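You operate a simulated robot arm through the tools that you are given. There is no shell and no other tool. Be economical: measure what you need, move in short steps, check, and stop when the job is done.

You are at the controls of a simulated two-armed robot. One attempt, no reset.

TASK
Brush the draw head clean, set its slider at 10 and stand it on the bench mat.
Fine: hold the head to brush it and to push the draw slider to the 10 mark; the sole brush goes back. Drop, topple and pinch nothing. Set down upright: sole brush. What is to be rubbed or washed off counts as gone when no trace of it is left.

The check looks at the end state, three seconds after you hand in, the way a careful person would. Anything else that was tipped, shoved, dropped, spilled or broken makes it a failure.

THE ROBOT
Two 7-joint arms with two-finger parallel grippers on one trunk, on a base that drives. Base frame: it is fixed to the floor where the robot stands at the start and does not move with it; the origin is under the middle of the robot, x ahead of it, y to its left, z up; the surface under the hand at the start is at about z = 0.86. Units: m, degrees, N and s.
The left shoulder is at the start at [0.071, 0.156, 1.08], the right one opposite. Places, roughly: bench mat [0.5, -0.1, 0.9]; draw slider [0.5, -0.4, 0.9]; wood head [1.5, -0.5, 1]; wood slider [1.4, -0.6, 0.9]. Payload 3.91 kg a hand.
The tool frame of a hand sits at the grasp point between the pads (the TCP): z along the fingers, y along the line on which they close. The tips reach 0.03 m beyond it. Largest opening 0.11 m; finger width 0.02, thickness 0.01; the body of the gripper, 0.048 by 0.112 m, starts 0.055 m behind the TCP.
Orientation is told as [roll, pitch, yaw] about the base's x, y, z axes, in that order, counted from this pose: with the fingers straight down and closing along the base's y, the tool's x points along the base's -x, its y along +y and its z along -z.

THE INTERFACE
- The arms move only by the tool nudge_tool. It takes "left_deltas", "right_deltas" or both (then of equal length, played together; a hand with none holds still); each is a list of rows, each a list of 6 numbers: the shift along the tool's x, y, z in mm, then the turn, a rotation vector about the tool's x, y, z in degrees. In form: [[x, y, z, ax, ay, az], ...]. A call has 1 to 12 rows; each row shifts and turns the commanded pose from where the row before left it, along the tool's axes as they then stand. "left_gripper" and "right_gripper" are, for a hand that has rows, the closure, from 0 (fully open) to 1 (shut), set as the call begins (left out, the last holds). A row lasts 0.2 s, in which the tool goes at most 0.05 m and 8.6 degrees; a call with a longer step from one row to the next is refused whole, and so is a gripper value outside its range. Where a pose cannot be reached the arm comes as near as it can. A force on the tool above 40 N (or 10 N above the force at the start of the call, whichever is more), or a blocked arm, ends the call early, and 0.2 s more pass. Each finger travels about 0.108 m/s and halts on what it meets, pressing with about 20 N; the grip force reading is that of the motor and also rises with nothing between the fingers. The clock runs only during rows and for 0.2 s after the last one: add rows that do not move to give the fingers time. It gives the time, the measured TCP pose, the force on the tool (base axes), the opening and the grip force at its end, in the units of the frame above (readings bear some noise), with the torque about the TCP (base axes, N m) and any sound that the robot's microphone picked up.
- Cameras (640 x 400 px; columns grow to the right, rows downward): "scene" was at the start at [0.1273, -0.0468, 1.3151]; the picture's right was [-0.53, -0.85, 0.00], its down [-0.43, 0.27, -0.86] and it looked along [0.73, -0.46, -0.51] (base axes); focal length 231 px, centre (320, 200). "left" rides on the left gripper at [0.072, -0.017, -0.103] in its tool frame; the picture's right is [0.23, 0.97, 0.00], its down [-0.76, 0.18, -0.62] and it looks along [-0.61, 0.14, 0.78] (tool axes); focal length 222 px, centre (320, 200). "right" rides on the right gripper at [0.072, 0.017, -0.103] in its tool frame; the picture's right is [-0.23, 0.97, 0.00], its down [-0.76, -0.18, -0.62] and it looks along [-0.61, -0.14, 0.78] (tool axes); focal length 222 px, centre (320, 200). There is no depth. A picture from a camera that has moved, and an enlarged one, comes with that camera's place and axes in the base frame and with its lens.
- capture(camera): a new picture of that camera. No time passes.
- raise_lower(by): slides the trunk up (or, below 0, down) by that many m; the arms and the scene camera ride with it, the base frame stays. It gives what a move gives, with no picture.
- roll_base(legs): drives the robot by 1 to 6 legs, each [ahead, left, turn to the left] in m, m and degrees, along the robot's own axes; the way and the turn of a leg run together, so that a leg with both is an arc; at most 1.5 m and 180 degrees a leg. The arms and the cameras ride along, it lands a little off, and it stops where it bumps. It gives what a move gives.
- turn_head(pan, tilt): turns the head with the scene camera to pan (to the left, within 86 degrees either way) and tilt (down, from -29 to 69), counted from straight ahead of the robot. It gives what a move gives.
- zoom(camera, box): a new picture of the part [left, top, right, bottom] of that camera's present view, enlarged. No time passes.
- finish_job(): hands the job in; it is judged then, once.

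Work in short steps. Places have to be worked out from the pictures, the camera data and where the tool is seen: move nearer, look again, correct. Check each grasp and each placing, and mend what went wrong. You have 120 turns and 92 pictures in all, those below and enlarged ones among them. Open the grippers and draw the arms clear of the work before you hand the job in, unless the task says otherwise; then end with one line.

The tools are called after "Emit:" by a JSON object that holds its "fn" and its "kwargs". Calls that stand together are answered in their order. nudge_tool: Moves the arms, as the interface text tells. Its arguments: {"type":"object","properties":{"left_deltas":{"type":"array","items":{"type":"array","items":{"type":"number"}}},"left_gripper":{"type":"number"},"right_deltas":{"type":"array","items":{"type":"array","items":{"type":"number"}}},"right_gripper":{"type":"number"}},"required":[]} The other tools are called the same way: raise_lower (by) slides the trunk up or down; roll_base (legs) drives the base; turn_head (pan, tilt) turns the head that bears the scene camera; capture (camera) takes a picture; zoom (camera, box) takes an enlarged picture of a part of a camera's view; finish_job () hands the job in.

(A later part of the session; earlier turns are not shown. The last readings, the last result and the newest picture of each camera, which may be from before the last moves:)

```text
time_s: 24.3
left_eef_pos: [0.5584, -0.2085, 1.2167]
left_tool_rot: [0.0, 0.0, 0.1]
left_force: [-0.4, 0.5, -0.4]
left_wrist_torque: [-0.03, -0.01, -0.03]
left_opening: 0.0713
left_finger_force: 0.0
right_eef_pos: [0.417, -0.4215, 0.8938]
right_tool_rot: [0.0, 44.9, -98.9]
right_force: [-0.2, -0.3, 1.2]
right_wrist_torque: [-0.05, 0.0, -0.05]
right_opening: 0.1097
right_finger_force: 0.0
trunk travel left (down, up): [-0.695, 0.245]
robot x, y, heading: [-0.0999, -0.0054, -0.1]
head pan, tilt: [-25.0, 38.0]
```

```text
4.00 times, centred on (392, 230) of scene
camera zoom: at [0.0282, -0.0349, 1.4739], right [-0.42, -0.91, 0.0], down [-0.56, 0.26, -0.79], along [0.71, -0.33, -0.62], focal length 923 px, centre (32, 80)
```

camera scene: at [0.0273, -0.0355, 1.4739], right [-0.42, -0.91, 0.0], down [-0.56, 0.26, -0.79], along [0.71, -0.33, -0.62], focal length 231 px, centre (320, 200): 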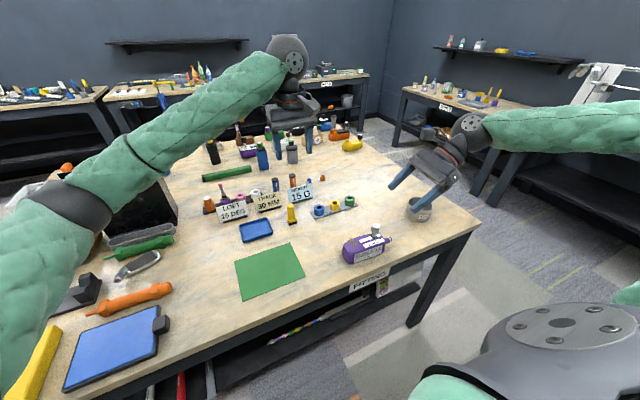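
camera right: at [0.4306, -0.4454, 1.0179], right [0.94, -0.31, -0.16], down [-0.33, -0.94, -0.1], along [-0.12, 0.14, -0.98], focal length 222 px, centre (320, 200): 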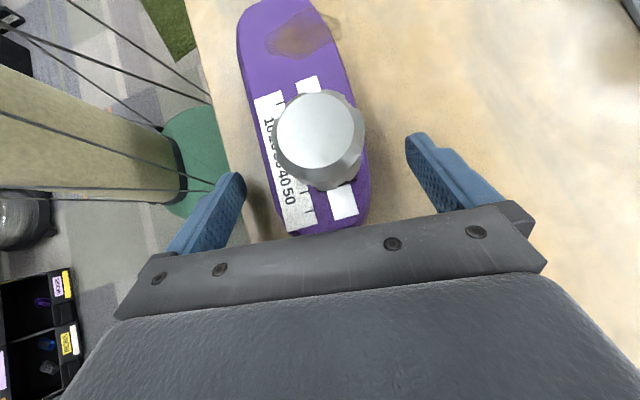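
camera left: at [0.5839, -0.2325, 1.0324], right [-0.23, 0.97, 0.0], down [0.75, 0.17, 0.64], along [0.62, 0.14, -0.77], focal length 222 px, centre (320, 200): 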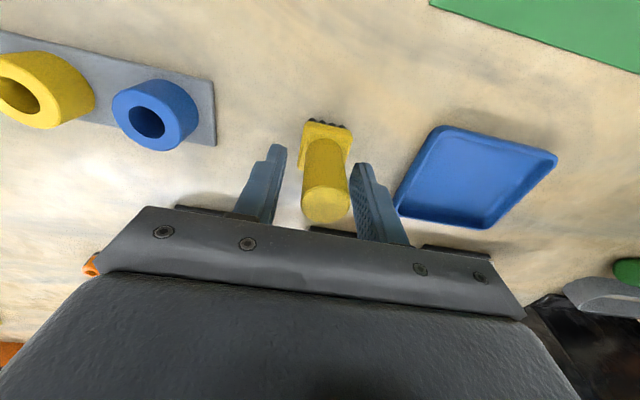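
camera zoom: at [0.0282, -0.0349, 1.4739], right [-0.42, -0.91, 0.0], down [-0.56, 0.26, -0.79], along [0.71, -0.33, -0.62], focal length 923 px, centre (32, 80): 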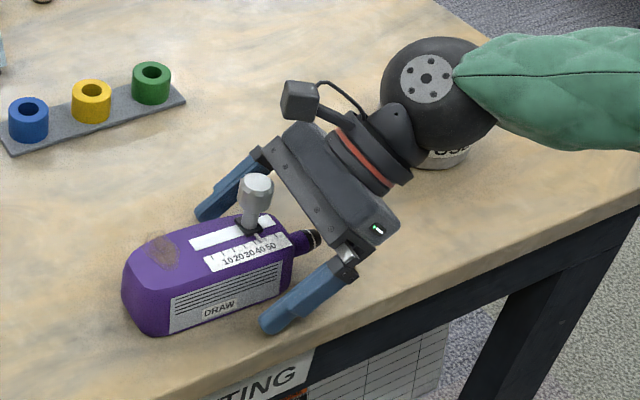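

The head is centred between the fingers. I close the right gripper to hold it against the bench, and at the same time send the left hand over the brush.

Emit:
{"fn": "nudge_tool", "kwargs": {"right_deltas": [[0, 0, 0, 0, 0, 0], [0, 0, 0, 0, 0, 0], [0, 0, 0, 0, 0, 0]], "right_gripper": 1}}

Emit:
{"fn": "nudge_tool", "kwargs": {"left_deltas": [[-33, -2, 40, 0, 0, 0], [-33, -2, 40, 0, 0, 0], [-33, 0, 40, 0, 0, 0], [0, 0, 40, 0, 0, 0], [0, 0, 40, 0, 0, 0], [0, 0, 30, 0, 0, 0], [0, 0, 0, 0, 0, 0]]}}

Emit:
{"fn": "capture", "kwargs": {"camera": "left"}}

Emit:
{"fn": "capture", "kwargs": {"camera": "scene"}}

```text
time_s: 25.1
left_eef_pos: [0.5585, -0.2081, 1.2166]
left_tool_rot: [0.1, 0.0, 0.0]
left_force: [0.2, 0.6, -0.4]
left_wrist_torque: [0.01, -0.03, 0.02]
left_opening: 0.0717
left_finger_force: 0.0
right_eef_pos: [0.4168, -0.4208, 0.8932]
right_tool_rot: [0.0, 45.0, -98.9]
right_force: [-0.7, 0.0, -0.1]
right_wrist_torque: [-0.02, -0.02, 0.01]
right_opening: 0.0585
right_finger_force: 20.2
trunk travel left (down, up): [-0.695, 0.245]
robot x, y, heading: [-0.1038, 0.0024, 0.0]
head pan, tilt: [-25.0, 38.0]
```

```text
refused: row 1 steps farther than a row can; nothing moved
```

```text
53 pictures are left
camera left: at [0.4858, -0.2268, 1.319], right [-0.23, 0.97, 0.0], down [0.76, 0.18, 0.62], along [0.61, 0.14, -0.78], focal length 222 px, centre (320, 200)
```

left: 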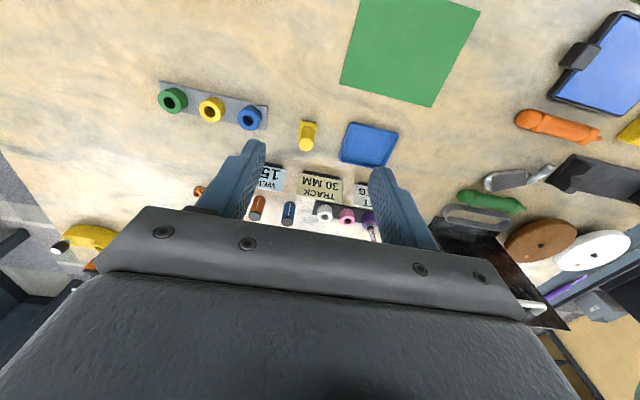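

```text
52 pictures are left
camera scene: at [0.0289, -0.0353, 1.4738], right [-0.42, -0.91, 0.0], down [-0.56, 0.26, -0.79], along [0.71, -0.33, -0.62], focal length 231 px, centre (320, 200)
```

scene: 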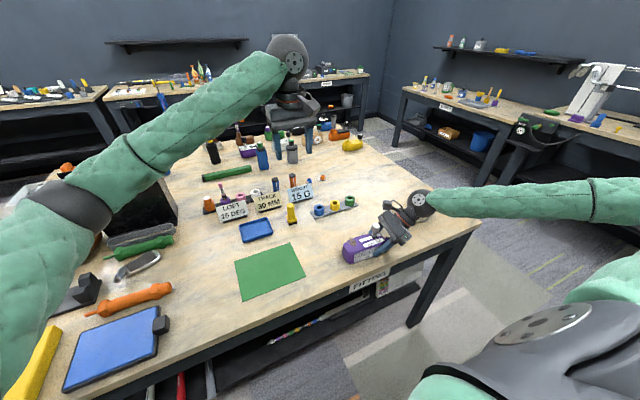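

The head is held (0.0585). My left-hand step was slightly too long, so I repeat it in smaller rows.

Emit:
{"fn": "nudge_tool", "kwargs": {"left_deltas": [[-33, -2, 26, 0, 0, 0], [-33, -2, 26, 0, 0, 0], [-33, -1, 26, 0, 0, 0], [0, 0, 40, 0, 0, 0], [0, 0, 40, 0, 0, 0], [0, 0, 40, 0, 0, 0], [0, 0, 30, 0, 0, 0], [0, 0, 0, 0, 0, 0]]}}

Emit:
{"fn": "capture", "kwargs": {"camera": "left"}}

```text
time_s: 26.9
left_eef_pos: [0.6575, -0.2143, 0.9889]
left_tool_rot: [0.1, 0.0, 0.0]
left_force: [1.0, -0.2, -0.2]
left_wrist_torque: [-0.01, -0.01, -0.01]
left_opening: 0.0715
left_finger_force: 0.1
right_eef_pos: [0.4169, -0.4208, 0.8939]
right_tool_rot: [0.0, 44.9, -98.8]
right_force: [-1.4, -0.5, 0.2]
right_wrist_torque: [0.1, 0.07, 0.03]
right_opening: 0.0582
right_finger_force: 20.6
trunk travel left (down, up): [-0.695, 0.245]
robot x, y, heading: [-0.0995, -0.0004, 0.1]
head pan, tilt: [-25.0, 38.0]
```

```text
51 pictures are left
camera left: at [0.584, -0.2316, 1.0915], right [-0.23, 0.97, 0.0], down [0.76, 0.18, 0.62], along [0.61, 0.14, -0.78], focal length 222 px, centre (320, 200)
```

left: 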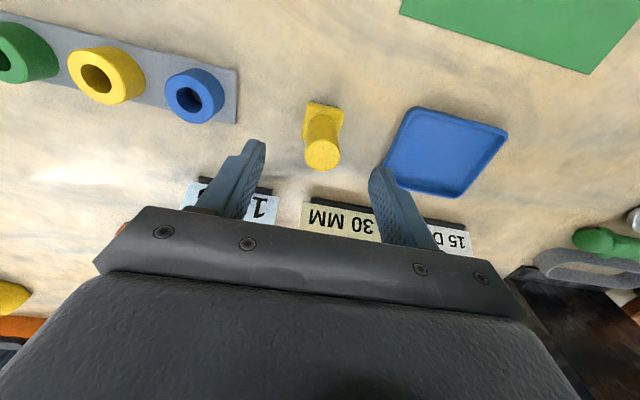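

The brush is centred under the hand (about 0.657, −0.2135). I descend to z 0.925, verify the height, then close.

Emit:
{"fn": "nudge_tool", "kwargs": {"left_deltas": [[0, 0.8, 32, 0, 0, 0], [0, 0, 31, 0, 0, 0], [0, 0, 0, 0, 0, 0]]}}

Emit:
{"fn": "nudge_tool", "kwargs": {"left_deltas": [[0, 0, 0, 0, 0, 0], [0, 0, 0, 0, 0, 0], [0, 0, 0, 0, 0, 0]], "left_gripper": 1}}

Emit:
{"fn": "capture", "kwargs": {"camera": "left"}}

```text
time_s: 27.7
left_eef_pos: [0.6588, -0.2145, 0.934]
left_tool_rot: [0.1, -0.6, 0.1]
left_force: [0.5, 0.6, 0.3]
left_wrist_torque: [0.01, 0.03, -0.04]
left_opening: 0.0718
left_finger_force: 0.1
right_eef_pos: [0.4165, -0.4237, 0.8952]
right_tool_rot: [0.0, 45.0, -98.8]
right_force: [-0.2, 0.3, -1.8]
right_wrist_torque: [-0.03, 0.03, 0.02]
right_opening: 0.0581
right_finger_force: 20.1
trunk travel left (down, up): [-0.695, 0.245]
robot x, y, heading: [-0.1015, -0.0022, 0.3]
head pan, tilt: [-25.0, 38.0]
```

```text
time_s: 28.5
left_eef_pos: [0.656, -0.2158, 0.9347]
left_tool_rot: [0.2, -0.6, 0.1]
left_force: [0.5, 0.1, -0.1]
left_wrist_torque: [0.02, 0.0, 0.01]
left_opening: 0.0256
left_finger_force: 19.8
right_eef_pos: [0.4142, -0.4235, 0.895]
right_tool_rot: [0.2, 45.2, -98.7]
right_force: [-0.7, -0.6, -1.7]
right_wrist_torque: [-0.06, -0.02, 0.01]
right_opening: 0.0585
right_finger_force: 19.8
trunk travel left (down, up): [-0.695, 0.245]
robot x, y, heading: [-0.0996, 0.0022, 0.2]
head pan, tilt: [-25.0, 38.0]
```

```text
50 pictures are left
camera left: at [0.5819, -0.2334, 1.0355], right [-0.23, 0.97, 0.0], down [0.75, 0.18, 0.63], along [0.62, 0.14, -0.77], focal length 222 px, centre (320, 200)
```

left: 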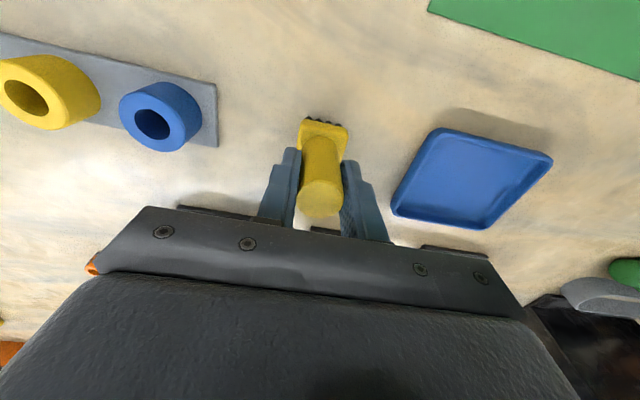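

The handle is gripped (0.0256 m) but the arm again stalled near z 0.934, and no tool force shows. I check the scene for what the arm is touching.

Emit:
{"fn": "capture", "kwargs": {"camera": "scene"}}

```text
49 pictures are left
camera scene: at [0.0236, -0.0389, 1.4746], right [-0.42, -0.91, 0.0], down [-0.56, 0.26, -0.79], along [0.72, -0.33, -0.61], focal length 231 px, centre (320, 200)
```

scene: 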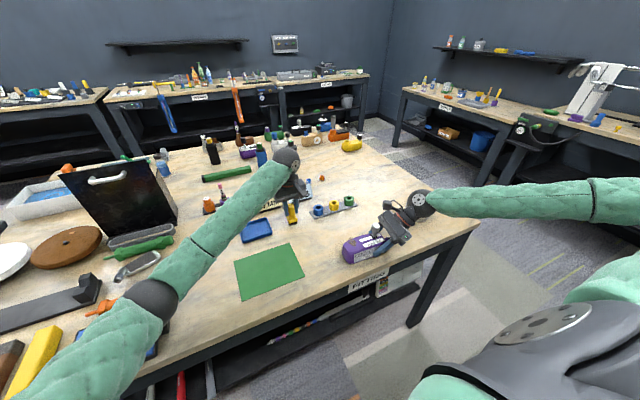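

The left elbow is low over the orange item. Since the brush is gripped, I lift it straight up now and then check that area.

Emit:
{"fn": "nudge_tool", "kwargs": {"left_deltas": [[0, 0, -20, 0, 0, 0], [0, 0, -40, 0, 0, 0], [0, 0, -40, 0, 0, 0]]}}

Emit:
{"fn": "capture", "kwargs": {"camera": "scene"}}

Emit:
{"fn": "capture", "kwargs": {"camera": "left"}}

```text
time_s: 29.3
left_eef_pos: [0.6538, -0.2124, 1.0252]
left_tool_rot: [-0.1, 0.2, 0.1]
left_force: [0.1, 0.7, 0.0]
left_wrist_torque: [0.0, -0.02, 0.0]
left_opening: 0.0257
left_finger_force: 20.4
right_eef_pos: [0.4153, -0.4213, 0.8929]
right_tool_rot: [0.0, 44.8, -98.9]
right_force: [-1.0, 0.0, -0.6]
right_wrist_torque: [-0.06, 0.01, -0.01]
right_opening: 0.0584
right_finger_force: 20.0
trunk travel left (down, up): [-0.695, 0.245]
robot x, y, heading: [-0.1009, 0.0018, 0.0]
head pan, tilt: [-25.0, 38.0]
```

```text
48 pictures are left
camera scene: at [0.0267, -0.0337, 1.4724], right [-0.42, -0.91, 0.0], down [-0.56, 0.26, -0.79], along [0.71, -0.33, -0.61], focal length 231 px, centre (320, 200)
```

scene: 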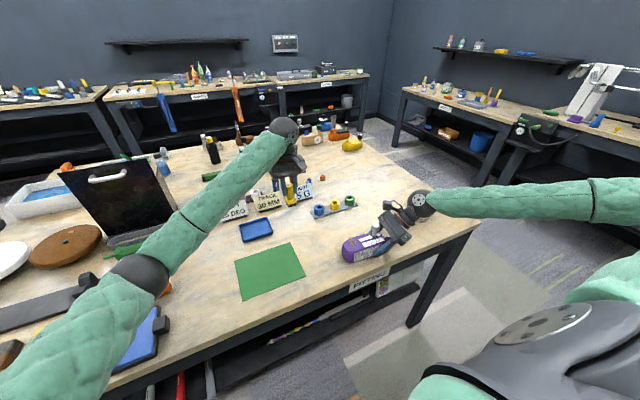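

```text
47 pictures are left
camera left: at [0.5823, -0.2309, 1.1269], right [-0.23, 0.97, 0.0], down [0.76, 0.18, 0.62], along [0.61, 0.14, -0.78], focal length 222 px, centre (320, 200)
```

left: 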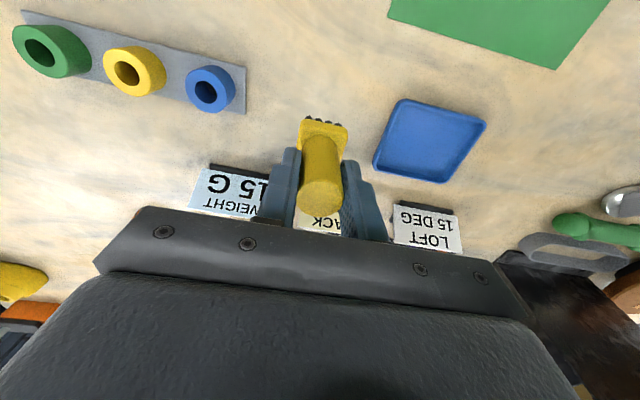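

The brush is in the left hand, its bristle tips about 75 mm below the TCP. I carry it over the smudge at about (0.437, −0.338), keeping the bristles above the head.

Emit:
{"fn": "nudge_tool", "kwargs": {"left_deltas": [[36, -21, -3, 0, 0, 0], [36, -21, -3, 0, 0, 0], [36, -21, -3, 0, 0, 0], [36, -21, 0, 0, 0, 0], [36, -21, 0, 0, 0, 0], [36, -21, 0, 0, 0, 0], [0, 0, 0, 0, 0, 0]]}}

Emit:
{"fn": "capture", "kwargs": {"camera": "right"}}

Emit:
{"fn": "capture", "kwargs": {"camera": "scene"}}

```text
time_s: 30.9
left_eef_pos: [0.4415, -0.3389, 1.0356]
left_tool_rot: [0.0, 0.0, 0.1]
left_force: [0.5, -0.2, -0.3]
left_wrist_torque: [0.01, 0.04, -0.01]
left_opening: 0.026
left_finger_force: 20.0
right_eef_pos: [0.4176, -0.4217, 0.8947]
right_tool_rot: [-0.1, 45.0, -98.9]
right_force: [-0.2, -0.6, -1.1]
right_wrist_torque: [-0.06, 0.01, 0.02]
right_opening: 0.0588
right_finger_force: 19.8
trunk travel left (down, up): [-0.695, 0.245]
robot x, y, heading: [-0.1035, -0.0003, -0.1]
head pan, tilt: [-25.0, 38.0]
```

```text
46 pictures are left
camera right: at [0.4315, -0.4453, 1.0175], right [0.94, -0.31, -0.16], down [-0.33, -0.94, -0.1], along [-0.12, 0.14, -0.98], focal length 222 px, centre (320, 200)
```

right: 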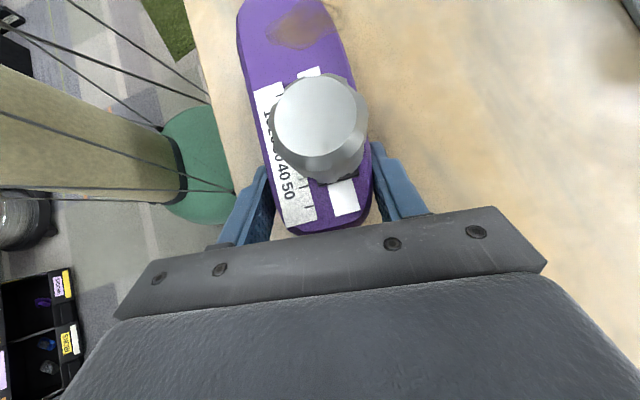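

```text
45 pictures are left
camera scene: at [0.0295, -0.0345, 1.4738], right [-0.42, -0.91, 0.0], down [-0.56, 0.26, -0.79], along [0.71, -0.33, -0.62], focal length 231 px, centre (320, 200)
```

scene: 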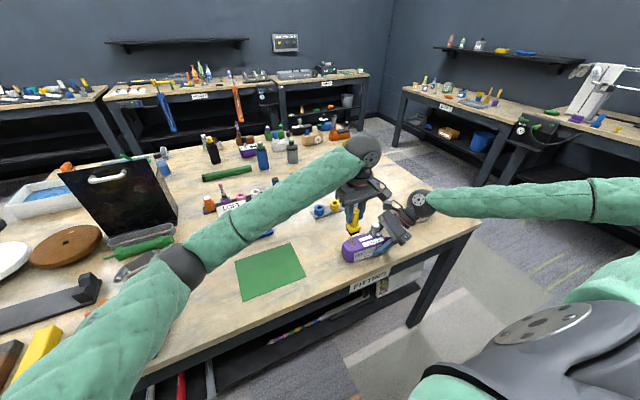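

The brush hovers above the toe. I zoom in to check its alignment over the smudge and the elbow's clearance.

Emit:
{"fn": "zoom", "kwargs": {"camera": "scene", "box": [310, 180, 430, 275]}}

Emit:
{"fn": "zoom", "kwargs": {"camera": "scene", "box": [80, 190, 330, 350]}}

Emit:
{"fn": "capture", "kwargs": {"camera": "left"}}

```text
4.21 times, centred on (370, 228) of scene
camera zoom: at [0.0295, -0.0345, 1.4738], right [-0.42, -0.91, 0.0], down [-0.56, 0.26, -0.79], along [0.71, -0.33, -0.62], focal length 972 px, centre (110, 84)
```

zoom: 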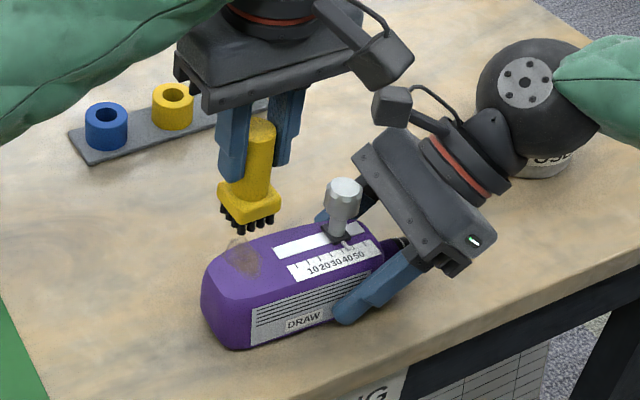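

```text
2.50 times, centred on (205, 270) of scene
camera zoom: at [0.0295, -0.0345, 1.4738], right [-0.42, -0.91, 0.0], down [-0.56, 0.26, -0.79], along [0.71, -0.33, -0.62], focal length 577 px, centre (608, 25)
```

zoom: 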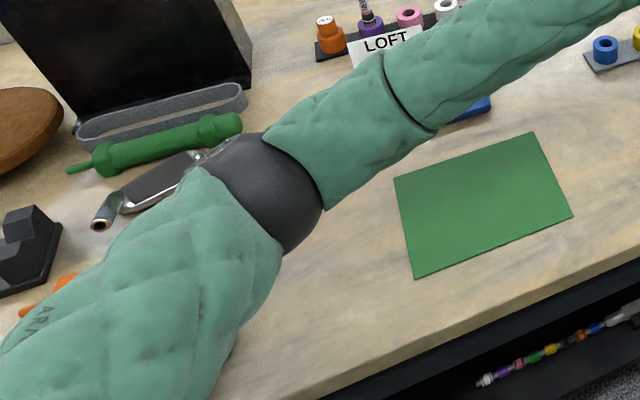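

```text
42 pictures are left
camera left: at [0.3678, -0.3563, 1.1377], right [-0.23, 0.97, 0.0], down [0.76, 0.18, 0.62], along [0.61, 0.14, -0.78], focal length 222 px, centre (320, 200)
```

left: 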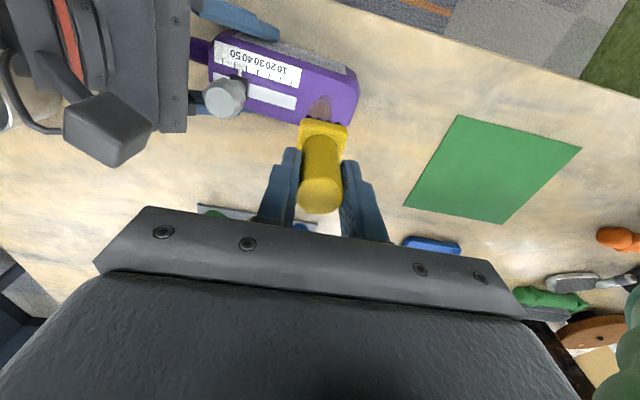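

The brush is well placed over the smudge, but the left elbow hangs only about 4 cm above the bench items. I release the head and back the right hand off so I can raise the trunk and back up a little for clearance.

Emit:
{"fn": "nudge_tool", "kwargs": {"right_deltas": [[0, 0, 0, 0, 0, 0], [0, 0, 0, 0, 0, 0], [0, 0, 0, 0, 0, 0], [0, 0, -35, 0, 0, 0], [0, 0, -45, 0, 0, 0]], "right_gripper": 0}}

Emit:
{"fn": "raise_lower", "kwargs": {"by": 0.15}}

Emit:
{"fn": "roll_base", "kwargs": {"legs": [[-0.05, 0, 0]]}}

```text
time_s: 32.1
left_eef_pos: [0.4396, -0.3382, 1.0355]
left_tool_rot: [-0.1, -0.1, 0.1]
left_force: [-0.9, 0.2, -0.8]
left_wrist_torque: [-0.03, 0.01, 0.02]
left_opening: 0.0257
left_finger_force: 19.8
right_eef_pos: [0.4084, -0.4769, 0.9509]
right_tool_rot: [0.1, 45.1, -98.9]
right_force: [-0.3, 0.8, 0.3]
right_wrist_torque: [0.04, -0.01, 0.01]
right_opening: 0.1103
right_finger_force: 0.1
trunk travel left (down, up): [-0.695, 0.245]
robot x, y, heading: [-0.105, 0.0013, 0.2]
head pan, tilt: [-25.0, 38.0]
```

```text
time_s: 33.9
left_eef_pos: [0.4401, -0.3404, 1.1848]
left_tool_rot: [0.1, 0.1, 0.1]
left_force: [-0.3, 0.6, -0.3]
left_wrist_torque: [0.03, -0.03, -0.01]
left_opening: 0.0255
left_finger_force: 19.8
right_eef_pos: [0.4098, -0.4779, 1.1004]
right_tool_rot: [-0.1, 45.0, -98.9]
right_force: [0.4, 0.2, -1.0]
right_wrist_torque: [0.02, 0.03, -0.04]
right_opening: 0.11
right_finger_force: 0.1
trunk travel left (down, up): [-0.845, 0.095]
robot x, y, heading: [-0.0992, 0.0017, 0.3]
head pan, tilt: [-25.0, 38.0]
```

```text
time_s: 34.8
left_eef_pos: [0.393, -0.3389, 1.1825]
left_tool_rot: [0.0, 0.2, 0.1]
left_force: [0.0, 0.0, -0.7]
left_wrist_torque: [0.05, 0.0, -0.01]
left_opening: 0.0257
left_finger_force: 20.4
right_eef_pos: [0.362, -0.4782, 1.099]
right_tool_rot: [-0.2, 44.9, -99.1]
right_force: [-0.2, -0.9, -0.9]
right_wrist_torque: [0.01, 0.0, -0.01]
right_opening: 0.1099
right_finger_force: 0.0
trunk travel left (down, up): [-0.845, 0.095]
robot x, y, heading: [-0.1524, 0.0, 0.0]
head pan, tilt: [-25.0, 38.0]
```

I return the right hand to the same pre-grasp and re-advance 80 mm to the grip point, with the left hand staying high.

Emit:
{"fn": "nudge_tool", "kwargs": {"right_deltas": [[-24.7, 11.4, 27.7, 0, 0, 0], [-24.7, 11.4, 27.7, 0, 0, 0], [-24.7, 11.4, 27.7, 0, 0, 0], [-24.7, 11.4, 27.7, 0, 0, 0], [0, 0, 30, 0, 0, 0], [0, 0, 30, 0, 0, 0], [0, 0, 20, 0, 0, 0], [0, 0, 0, 0, 0, 0]]}}

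Emit:
{"fn": "capture", "kwargs": {"camera": "right"}}

```text
time_s: 36.6
left_eef_pos: [0.3907, -0.3392, 1.1855]
left_tool_rot: [0.1, 0.0, 0.1]
left_force: [-0.6, 0.2, 0.0]
left_wrist_torque: [-0.01, 0.01, 0.01]
left_opening: 0.0258
left_finger_force: 20.4
right_eef_pos: [0.4142, -0.4199, 0.8967]
right_tool_rot: [0.1, 45.1, -98.9]
right_force: [-0.6, -0.1, 0.3]
right_wrist_torque: [0.0, 0.02, 0.02]
right_opening: 0.1101
right_finger_force: 0.1
trunk travel left (down, up): [-0.845, 0.095]
robot x, y, heading: [-0.1527, -0.0018, -0.3]
head pan, tilt: [-25.0, 38.0]
```

```text
41 pictures are left
camera right: at [0.4281, -0.4436, 1.0197], right [0.94, -0.31, -0.16], down [-0.33, -0.94, -0.1], along [-0.12, 0.14, -0.98], focal length 222 px, centre (320, 200)
```

right: 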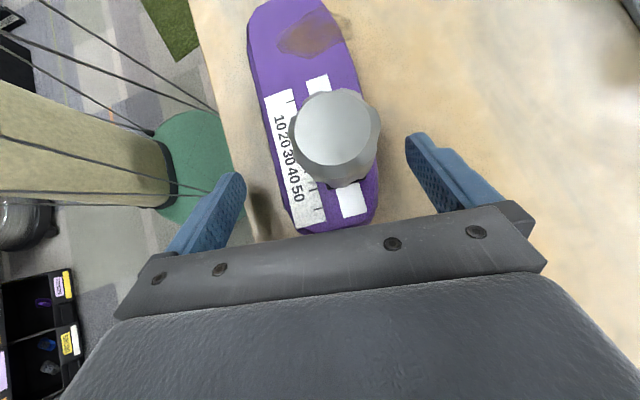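

The head is centred between the fingers. I close on it and then lower the brush to about 2 cm above the smudge.

Emit:
{"fn": "nudge_tool", "kwargs": {"right_deltas": [[-1.5, 1.5, 1.5, 0, 0, 0], [0, 0, 0, 0, 0, 0], [0, 0, 0, 0, 0, 0], [0, 0, 0, 0, 0, 0]], "right_gripper": 1}}

Emit:
{"fn": "nudge_tool", "kwargs": {"left_deltas": [[-9.3, 0, 36, 0, 0, 0], [-9.3, 0, 36, 0, 0, 0], [-9.3, 0, 36, 0, 0, 0], [-9.3, 0, 36, 0, 0, 0], [-9.3, 0, 36, 0, 0, 0], [0, 0, 0, 0, 0, 0]]}}

Emit:
{"fn": "zoom", "kwargs": {"camera": "scene", "box": [310, 170, 440, 280]}}

Emit:
{"fn": "capture", "kwargs": {"camera": "scene"}}

```text
time_s: 37.6
left_eef_pos: [0.3908, -0.3397, 1.184]
left_tool_rot: [0.0, 0.0, 0.1]
left_force: [-1.0, 0.4, -0.6]
left_wrist_torque: [-0.01, 0.01, 0.02]
left_opening: 0.026
left_finger_force: 20.0
right_eef_pos: [0.4166, -0.4197, 0.8926]
right_tool_rot: [0.0, 45.0, -98.9]
right_force: [0.6, 0.0, 0.2]
right_wrist_torque: [-0.07, 0.01, 0.01]
right_opening: 0.058
right_finger_force: 20.0
trunk travel left (down, up): [-0.845, 0.095]
robot x, y, heading: [-0.1508, -0.0015, 0.0]
head pan, tilt: [-25.0, 38.0]
```

```text
time_s: 39.0
left_eef_pos: [0.4378, -0.3387, 1.0051]
left_tool_rot: [-0.1, 0.0, 0.1]
left_force: [-0.3, 0.4, -1.0]
left_wrist_torque: [0.02, 0.0, 0.01]
left_opening: 0.026
left_finger_force: 19.9
right_eef_pos: [0.4165, -0.4201, 0.8929]
right_tool_rot: [0.0, 44.9, -98.9]
right_force: [0.6, 0.2, 0.0]
right_wrist_torque: [-0.03, -0.01, 0.0]
right_opening: 0.0581
right_finger_force: 20.1
trunk travel left (down, up): [-0.845, 0.095]
robot x, y, heading: [-0.154, 0.0016, -0.1]
head pan, tilt: [-25.0, 38.0]
```

```text
3.64 times, centred on (375, 225) of scene
camera zoom: at [-0.0206, -0.0354, 1.6238], right [-0.42, -0.91, 0.0], down [-0.56, 0.26, -0.79], along [0.71, -0.33, -0.62], focal length 839 px, centre (120, 109)
```

zoom: 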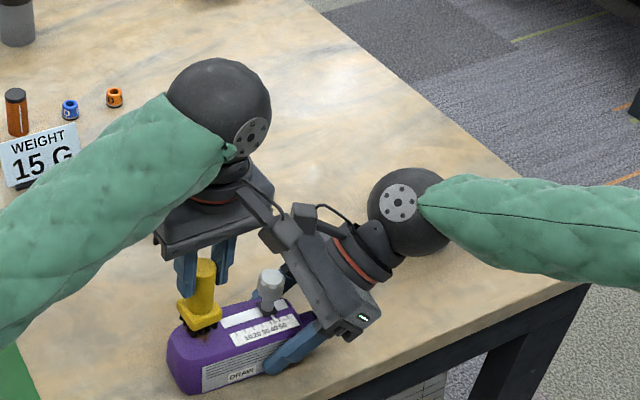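

```text
39 pictures are left
camera scene: at [-0.0206, -0.0354, 1.6238], right [-0.42, -0.91, 0.0], down [-0.56, 0.26, -0.79], along [0.71, -0.33, -0.62], focal length 231 px, centre (320, 200)
```

scene: 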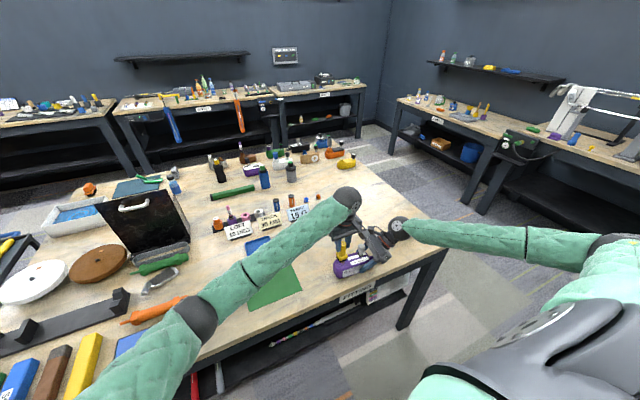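

The elbow now has about 8 cm of clearance and the brush is just above the smudge. I lower in small steps to find contact.

Emit:
{"fn": "nudge_tool", "kwargs": {"left_deltas": [[0, 0, 12, 0, 0, 0], [0, 0, 6, 0, 0, 0], [0, 0, 4, 0, 0, 0], [0, 0, 0, 0, 0, 0]]}}

Emit:
{"fn": "zoom", "kwargs": {"camera": "scene", "box": [325, 230, 405, 285]}}

```text
time_s: 40.0
left_eef_pos: [0.4371, -0.3396, 0.9839]
left_tool_rot: [0.0, 0.0, 0.0]
left_force: [0.6, -2.5, 14.8]
left_wrist_torque: [-0.35, -0.02, 0.0]
left_opening: 0.0258
left_finger_force: 20.6
right_eef_pos: [0.4167, -0.4194, 0.8938]
right_tool_rot: [0.0, 45.0, -98.9]
right_force: [-0.4, 0.5, -5.0]
right_wrist_torque: [-0.22, 0.14, 0.04]
right_opening: 0.0581
right_finger_force: 20.4
trunk travel left (down, up): [-0.845, 0.095]
robot x, y, heading: [-0.1489, -0.0033, 0.0]
head pan, tilt: [-25.0, 38.0]
```

```text
7.27 times, centred on (365, 258) of scene
camera zoom: at [-0.0212, -0.0353, 1.6239], right [-0.42, -0.91, 0.0], down [-0.56, 0.26, -0.79], along [0.71, -0.33, -0.62], focal length 1678 px, centre (-7, -218)
```

zoom: 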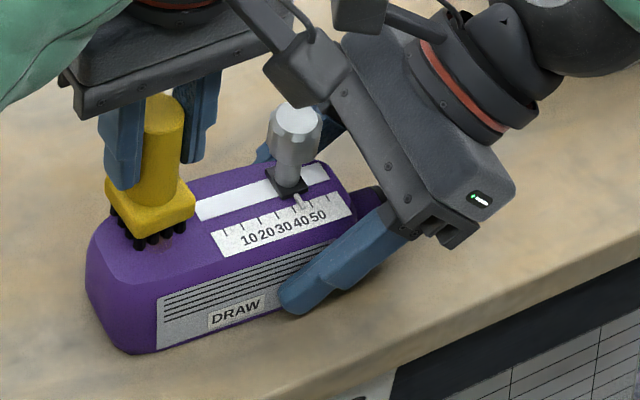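

The bristles touch at z 0.984 with about 15 N. I ease off 1 mm and scrub back and forth across the smudge in short strokes.

Emit:
{"fn": "nudge_tool", "kwargs": {"left_deltas": [[12, 0, -1, 0, 0, 0], [-24, 0, 0, 0, 0, 0], [24, 5, 0, 0, 0, 0], [-24, 0, 0, 0, 0, 0], [24, 5, 0, 0, 0, 0], [-24, 0, 0, 0, 0, 0], [24, -10, 0, 0, 0, 0], [-24, -5, 0, 0, 0, 0], [24, 0, 0, 0, 0, 0], [-24, 5, 0, 0, 0, 0], [12, 0, 0, 0, 0, 0], [0, 0, -30, 0, 0, 0]]}}

Emit:
{"fn": "capture", "kwargs": {"camera": "right"}}

Emit:
{"fn": "zoom", "kwargs": {"camera": "scene", "box": [325, 230, 405, 285]}}

```text
time_s: 42.6
left_eef_pos: [0.437, -0.3383, 1.0139]
left_tool_rot: [0.1, 0.1, 0.0]
left_force: [0.6, 0.7, -1.4]
left_wrist_torque: [-0.01, 0.02, 0.01]
left_opening: 0.0255
left_finger_force: 19.9
right_eef_pos: [0.417, -0.4198, 0.8936]
right_tool_rot: [-0.2, 45.0, -98.9]
right_force: [-1.3, -0.8, 3.7]
right_wrist_torque: [0.17, 0.23, 0.12]
right_opening: 0.0578
right_finger_force: 20.1
trunk travel left (down, up): [-0.845, 0.095]
robot x, y, heading: [-0.1505, -0.005, 0.0]
head pan, tilt: [-25.0, 38.0]
```

```text
37 pictures are left
camera right: at [0.4306, -0.4437, 1.0171], right [0.94, -0.31, -0.16], down [-0.33, -0.94, -0.1], along [-0.12, 0.14, -0.98], focal length 222 px, centre (320, 200)
```

right: 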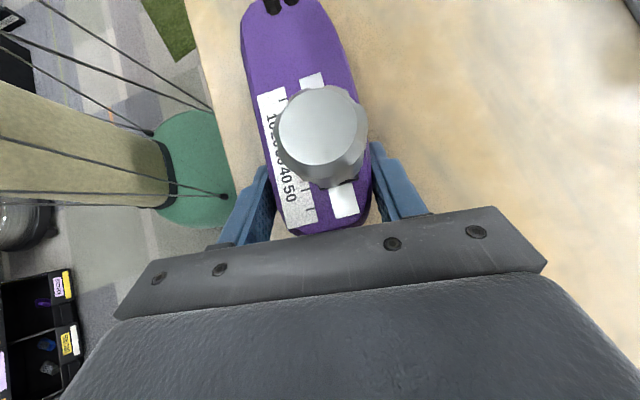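

```text
7.27 times, centred on (365, 258) of scene
camera zoom: at [-0.0197, -0.0349, 1.6237], right [-0.42, -0.91, 0.0], down [-0.56, 0.26, -0.79], along [0.71, -0.33, -0.62], focal length 1678 px, centre (-7, -218)
```

zoom: 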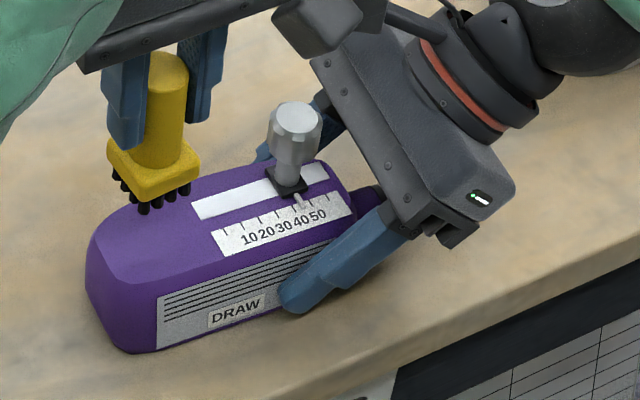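

The smudge appears gone. I carry the brush up and back toward its original spot and re-inspect the head.

Emit:
{"fn": "nudge_tool", "kwargs": {"left_deltas": [[-36.5, 20.5, -10, 0, 0, 0], [-36.5, 20.5, -6, 0, 0, 0], [-36.5, 20.5, 0, 0, 0, 0], [-36.5, 20.5, 0, 0, 0, 0], [-36.5, 20.5, 0, 0, 0, 0], [-36.5, 20.5, 0, 0, 0, 0], [0, 0, 0, 0, 0, 0]]}}

Emit:
{"fn": "zoom", "kwargs": {"camera": "scene", "box": [325, 230, 405, 285]}}

Emit:
{"fn": "zoom", "kwargs": {"camera": "right", "box": [230, 0, 390, 100]}}

Emit:
{"fn": "capture", "kwargs": {"camera": "left"}}

```text
time_s: 44.2
left_eef_pos: [0.6557, -0.2151, 1.0297]
left_tool_rot: [0.0, 0.0, 0.2]
left_force: [-0.4, 0.0, -1.2]
left_wrist_torque: [0.03, -0.06, -0.01]
left_opening: 0.0257
left_finger_force: 20.4
right_eef_pos: [0.4162, -0.4186, 0.8938]
right_tool_rot: [0.0, 45.0, -98.9]
right_force: [-0.7, -1.2, 2.6]
right_wrist_torque: [-0.02, 0.06, 0.0]
right_opening: 0.058
right_finger_force: 19.5
trunk travel left (down, up): [-0.845, 0.095]
robot x, y, heading: [-0.1506, 0.0014, 0.0]
head pan, tilt: [-25.0, 38.0]
```

```text
7.27 times, centred on (365, 258) of scene
camera zoom: at [-0.021, -0.0355, 1.6238], right [-0.42, -0.91, 0.0], down [-0.56, 0.26, -0.79], along [0.71, -0.33, -0.62], focal length 1678 px, centre (-7, -218)
```

zoom: 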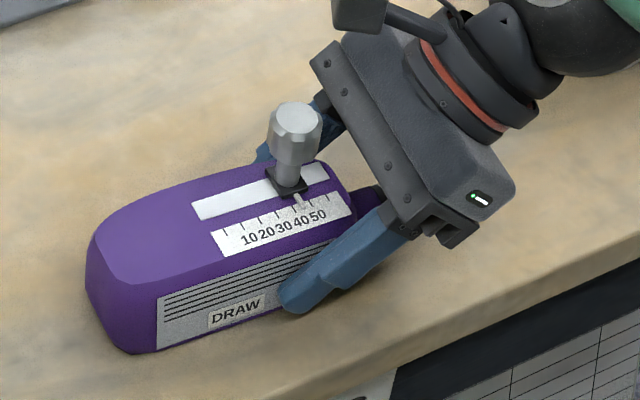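

```text
4.00 times, centred on (310, 50) of right
camera zoom: at [0.4299, -0.4441, 1.0171], right [0.94, -0.31, -0.16], down [-0.33, -0.94, -0.1], along [-0.12, 0.14, -0.98], focal length 888 px, centre (360, 800)
```

zoom: 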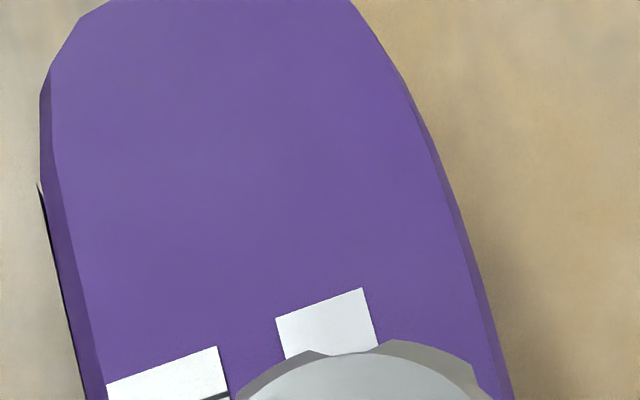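

```text
33 pictures are left
camera left: at [0.583, -0.2331, 1.1321], right [-0.23, 0.97, 0.0], down [0.76, 0.18, 0.62], along [0.61, 0.14, -0.78], focal length 222 px, centre (320, 200)
```

left: 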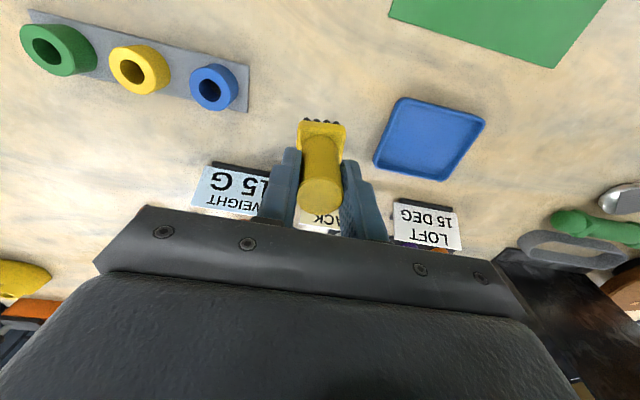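

The head's top is clean all over. The brush is over its original place, so I lower it in stages until it just touches.

Emit:
{"fn": "nudge_tool", "kwargs": {"left_deltas": [[0, 0, 40, 0, 0, 0], [0, 0, 30, 0, 0, 0], [0, 0, 13, 0, 0, 0], [0, 0, 5, 0, 0, 0], [0, 0, 3, 0, 0, 0], [0, 0, 0, 0, 0, 0]]}}

Emit:
{"fn": "zoom", "kwargs": {"camera": "scene", "box": [230, 180, 340, 255]}}

```text
time_s: 45.6
left_eef_pos: [0.6564, -0.2154, 0.9388]
left_tool_rot: [0.0, -0.1, 0.1]
left_force: [-0.8, -0.5, -0.7]
left_wrist_torque: [0.0, 0.01, -0.01]
left_opening: 0.0258
left_finger_force: 20.2
right_eef_pos: [0.4174, -0.4187, 0.894]
right_tool_rot: [0.0, 45.0, -98.8]
right_force: [-0.8, 1.1, 2.4]
right_wrist_torque: [0.03, 0.1, -0.01]
right_opening: 0.0581
right_finger_force: 19.3
trunk travel left (down, up): [-0.845, 0.095]
robot x, y, heading: [-0.147, -0.0011, -0.0]
head pan, tilt: [-25.0, 38.0]
```

```text
5.33 times, centred on (285, 218) of scene
camera zoom: at [-0.0208, -0.0352, 1.6238], right [-0.42, -0.91, 0.0], down [-0.56, 0.26, -0.79], along [0.71, -0.33, -0.62], focal length 1231 px, centre (507, 107)
```

zoom: 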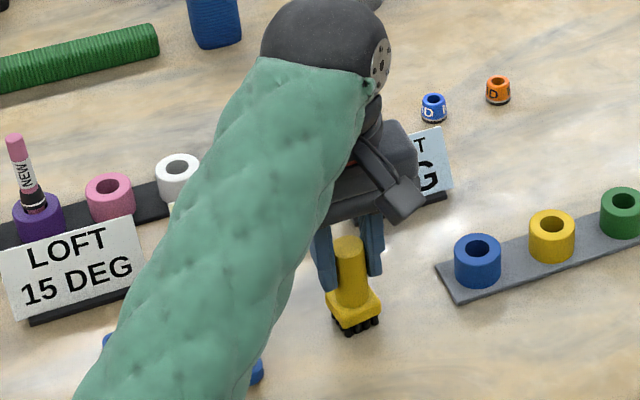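

There's no contact yet at z 0.939, so I lower a further 4 mm and read the force.

Emit:
{"fn": "nudge_tool", "kwargs": {"left_deltas": [[0, 0, 2, 0, 0, 0], [0, 0, 2, 0, 0, 0], [0, 0, 0, 0, 0, 0]]}}

```text
time_s: 46.4
left_eef_pos: [0.6558, -0.2159, 0.9351]
left_tool_rot: [0.0, -0.2, 0.2]
left_force: [3.2, 1.4, 17.3]
left_wrist_torque: [0.05, -0.15, -0.1]
left_opening: 0.0259
left_finger_force: 20.2
right_eef_pos: [0.4151, -0.4202, 0.8945]
right_tool_rot: [0.0, 45.0, -98.9]
right_force: [0.6, -0.3, -0.6]
right_wrist_torque: [-0.08, 0.03, -0.02]
right_opening: 0.0582
right_finger_force: 20.0
trunk travel left (down, up): [-0.845, 0.095]
robot x, y, heading: [-0.1497, -0.0015, -0.2]
head pan, tilt: [-25.0, 38.0]
```

It touches (17 N), so I raise 1 mm to relax it, open just enough to release, and lift straight up.

Emit:
{"fn": "nudge_tool", "kwargs": {"left_deltas": [[0, 0, -1.2, 0, 0, 0], [0, 0, 0, 0, 0, 0]]}}

Emit:
{"fn": "nudge_tool", "kwargs": {"left_deltas": [[0, 0, 0, 0, 0, 0], [0, 0, 0, 0, 0, 0], [0, 0, -15, 0, 0, 0], [0, 0, -35, 0, 0, 0], [0, 0, -40, 0, 0, 0], [0, 0, -40, 0, 0, 0]], "left_gripper": 0.4}}

Emit:
{"fn": "capture", "kwargs": {"camera": "left"}}

```text
time_s: 47.0
left_eef_pos: [0.6564, -0.2164, 0.9356]
left_tool_rot: [0.0, 0.0, 0.1]
left_force: [3.7, 1.3, 12.0]
left_wrist_torque: [0.08, -0.17, -0.05]
left_opening: 0.0254
left_finger_force: 19.3
right_eef_pos: [0.4163, -0.4188, 0.8942]
right_tool_rot: [0.0, 44.9, -98.9]
right_force: [-0.7, -0.4, -0.4]
right_wrist_torque: [-0.06, 0.02, -0.05]
right_opening: 0.0582
right_finger_force: 19.9
trunk travel left (down, up): [-0.845, 0.095]
robot x, y, heading: [-0.1499, -0.0063, -0.2]
head pan, tilt: [-25.0, 38.0]
```

```text
time_s: 48.4
left_eef_pos: [0.6556, -0.2139, 1.0657]
left_tool_rot: [0.1, 0.1, 0.1]
left_force: [0.5, 0.4, -0.3]
left_wrist_torque: [-0.01, 0.05, 0.03]
left_opening: 0.0663
left_finger_force: 0.1
right_eef_pos: [0.4156, -0.4178, 0.8941]
right_tool_rot: [-0.2, 44.9, -99.0]
right_force: [0.3, 1.9, 2.3]
right_wrist_torque: [0.4, 0.01, -0.06]
right_opening: 0.0584
right_finger_force: 20.2
trunk travel left (down, up): [-0.845, 0.095]
robot x, y, heading: [-0.1504, -0.0036, -0.1]
head pan, tilt: [-25.0, 38.0]
```

```text
31 pictures are left
camera left: at [0.5834, -0.2317, 1.1682], right [-0.23, 0.97, 0.0], down [0.76, 0.18, 0.62], along [0.6, 0.14, -0.78], focal length 222 px, centre (320, 200)
```

left: 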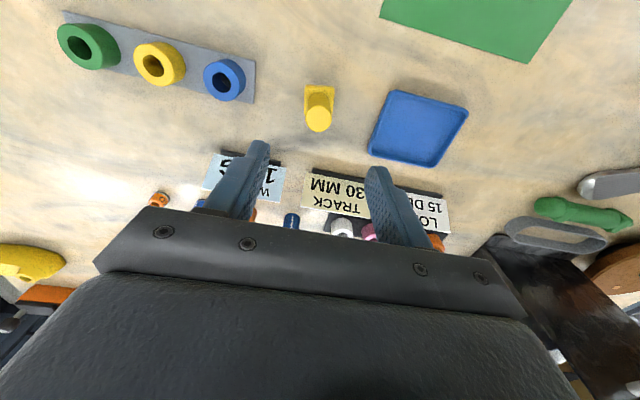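

The brush stands upright at its place. My next plan is for the left hand to grip the toe end vertically and deep, and the right hand to push the slider from the heel side. I bring the left hand over the toe and begin turning it.

Emit:
{"fn": "nudge_tool", "kwargs": {"left_deltas": [[38, -21.5, -10, 0, 0, 0], [38, -21.5, -10, 0, 0, 0], [38, -21.5, -10, 0, 0, 0], [38, -21.5, -10, 0, 0, 0], [38, -21.5, -10, 0, 0, 0], [38, -21.5, -10, 0, 0, 0], [0, 0, 0, 0, 0, 8.2], [0, 0, 0, 0, 0, 8.2], [0, 0, 0, 0, 0, 8.2], [0, 0, 0, 0, 0, 8.2], [0, 0, 0, 0, 0, 8.2], [0, 0, 0, 0, 0, 8.2]], "left_gripper": 0}}

Emit:
{"fn": "nudge_tool", "kwargs": {"left_deltas": [[0, 0, 0, 0, 0, 8.2], [0, 0, 0, 0, 0, 8.2], [0, 0, 0, 0, 0, 8.2], [0, 0, 0, 0, 0, 8.2], [0, 0, 0, 0, 0, 8.2], [0, 0, 0, 0, 0, 8.2], [0, 0, 0, 0, 0, 0]]}}

Emit:
{"fn": "capture", "kwargs": {"camera": "left"}}

Emit:
{"fn": "capture", "kwargs": {"camera": "scene"}}

```text
time_s: 51.0
left_eef_pos: [0.4288, -0.345, 1.1269]
left_tool_rot: [-0.1, 0.0, -49.2]
left_force: [-0.3, 0.5, -1.1]
left_wrist_torque: [-0.01, -0.02, -0.03]
left_opening: 0.1099
left_finger_force: 0.1
right_eef_pos: [0.4172, -0.4198, 0.8938]
right_tool_rot: [0.0, 45.0, -98.9]
right_force: [-0.9, -0.1, 3.9]
right_wrist_torque: [0.07, 0.13, 0.02]
right_opening: 0.0582
right_finger_force: 19.9
trunk travel left (down, up): [-0.845, 0.095]
robot x, y, heading: [-0.1488, 0.001, -0.2]
head pan, tilt: [-25.0, 38.0]
```

```text
time_s: 52.6
left_eef_pos: [0.4291, -0.3454, 1.1275]
left_tool_rot: [-0.1, 0.0, -98.4]
left_force: [0.4, 0.6, 0.4]
left_wrist_torque: [0.02, 0.02, 0.05]
left_opening: 0.11
left_finger_force: 0.1
right_eef_pos: [0.4159, -0.4209, 0.8923]
right_tool_rot: [0.0, 45.0, -98.9]
right_force: [0.3, -0.4, 3.4]
right_wrist_torque: [0.05, 0.15, 0.01]
right_opening: 0.0579
right_finger_force: 20.2
trunk travel left (down, up): [-0.845, 0.095]
robot x, y, heading: [-0.1469, 0.0008, 0.0]
head pan, tilt: [-25.0, 38.0]
```

```text
30 pictures are left
camera left: at [0.4217, -0.2719, 1.2289], right [1.0, 0.08, 0.0], down [0.07, -0.78, 0.62], along [0.05, -0.62, -0.78], focal length 222 px, centre (320, 200)
```

left: 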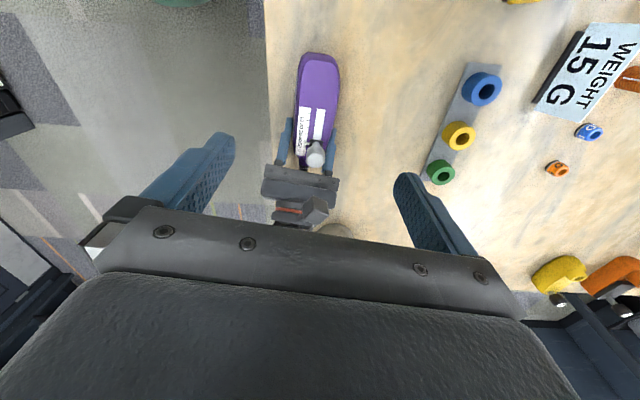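

```text
29 pictures are left
camera scene: at [-0.0209, -0.0353, 1.6239], right [-0.42, -0.91, 0.0], down [-0.56, 0.26, -0.79], along [0.71, -0.33, -0.62], focal length 231 px, centre (320, 200)
```

scene: 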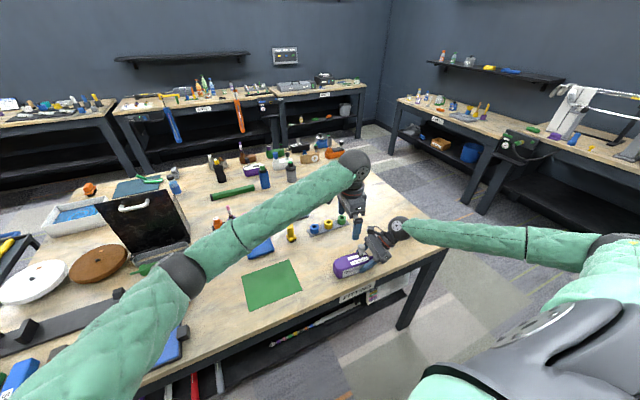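

The left hand is aligned over the toe end with its camera on the free side. I descend to just above the head and check centring.

Emit:
{"fn": "nudge_tool", "kwargs": {"left_deltas": [[2, -2.6, 43, 0, 0, 0], [0, 0, 43, 0, 0, 0], [0, 0, 43, 0, 0, 0], [0, 0, 41, 0, 0, 0], [0, 0, 0, 0, 0, 0]]}}

Emit:
{"fn": "capture", "kwargs": {"camera": "left"}}

Emit:
{"fn": "zoom", "kwargs": {"camera": "scene", "box": [310, 180, 440, 285]}}

```text
time_s: 53.8
left_eef_pos: [0.4254, -0.3431, 0.955]
left_tool_rot: [-0.1, 0.0, -98.3]
left_force: [-0.1, -0.7, 0.0]
left_wrist_torque: [0.04, 0.01, -0.05]
left_opening: 0.1099
left_finger_force: 0.0
right_eef_pos: [0.4159, -0.4195, 0.8935]
right_tool_rot: [0.0, 45.0, -98.9]
right_force: [-0.4, -1.0, 3.0]
right_wrist_torque: [0.05, 0.17, 0.0]
right_opening: 0.0581
right_finger_force: 19.6
trunk travel left (down, up): [-0.845, 0.095]
robot x, y, heading: [-0.1504, -0.0019, 0.2]
head pan, tilt: [-25.0, 38.0]
```

```text
28 pictures are left
camera left: at [0.4195, -0.2693, 1.0579], right [1.0, 0.08, 0.0], down [0.07, -0.78, 0.62], along [0.05, -0.62, -0.78], focal length 222 px, centre (320, 200)
```

left: 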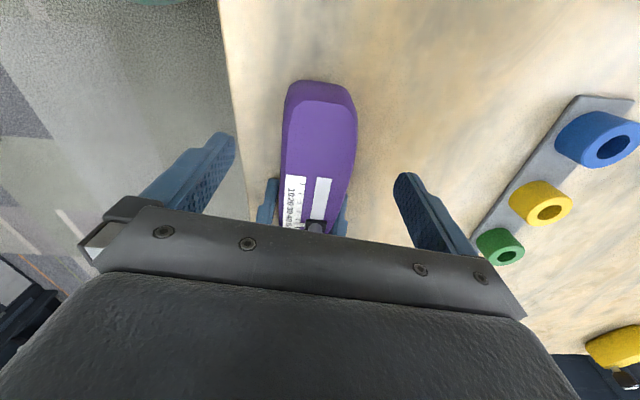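

```text
3.81 times, centred on (375, 232) of scene
camera zoom: at [-0.021, -0.0353, 1.6239], right [-0.42, -0.91, 0.0], down [-0.56, 0.26, -0.79], along [0.71, -0.33, -0.62], focal length 879 px, centre (110, 76)
```

zoom: 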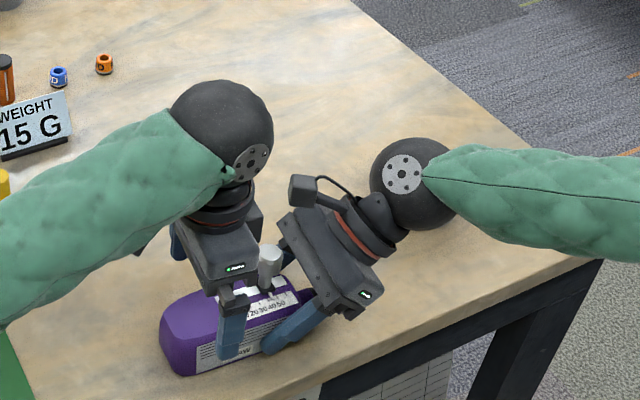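

The head is centred between the left fingers (edges 281 and 357 px). I descend to z 0.896 and close the left gripper on the toe end.

Emit:
{"fn": "nudge_tool", "kwargs": {"left_deltas": [[0, 0.5, 30, 0, 0, 0], [0, 0, 20, 0, 0, 0], [0, 0, 9, 0, 0, 0], [0, 0, 0, 0, 0, 0]]}}

Emit:
{"fn": "nudge_tool", "kwargs": {"left_deltas": [[0, 0, 0, 0, 0, 0], [0, 0, 0, 0, 0, 0], [0, 0, 0, 0, 0, 0]], "left_gripper": 1}}

Emit:
{"fn": "capture", "kwargs": {"camera": "left"}}

```text
time_s: 54.8
left_eef_pos: [0.4267, -0.343, 0.896]
left_tool_rot: [0.0, 0.0, -98.3]
left_force: [0.9, -0.3, -0.2]
left_wrist_torque: [-0.01, 0.0, -0.05]
left_opening: 0.1101
left_finger_force: 0.0
right_eef_pos: [0.4169, -0.4194, 0.8935]
right_tool_rot: [0.0, 45.0, -98.8]
right_force: [-0.3, -0.4, 2.2]
right_wrist_torque: [0.05, 0.12, 0.0]
right_opening: 0.0579
right_finger_force: 20.1
trunk travel left (down, up): [-0.845, 0.095]
robot x, y, heading: [-0.15, 0.0032, -0.2]
head pan, tilt: [-25.0, 38.0]
```

```text
time_s: 55.6
left_eef_pos: [0.426, -0.3428, 0.8967]
left_tool_rot: [0.0, 0.0, -98.2]
left_force: [-8.2, 4.1, 0.9]
left_wrist_torque: [0.08, 0.26, 0.06]
left_opening: 0.0634
left_finger_force: 20.1
right_eef_pos: [0.4166, -0.4201, 0.8942]
right_tool_rot: [0.0, 45.0, -98.9]
right_force: [6.5, -3.4, 1.0]
right_wrist_torque: [-0.04, -0.19, -0.59]
right_opening: 0.0582
right_finger_force: 19.7
trunk travel left (down, up): [-0.845, 0.095]
robot x, y, heading: [-0.1494, -0.0022, -0.1]
head pan, tilt: [-25.0, 38.0]
```

```text
26 pictures are left
camera left: at [0.4192, -0.2696, 0.9992], right [1.0, 0.08, 0.0], down [0.07, -0.78, 0.62], along [0.05, -0.62, -0.78], focal length 222 px, centre (320, 200)
```

left: 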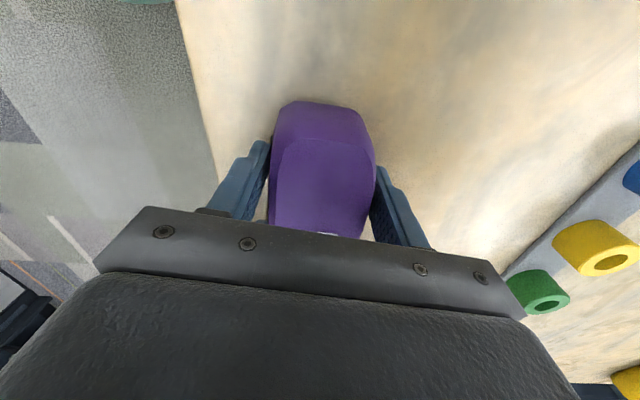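

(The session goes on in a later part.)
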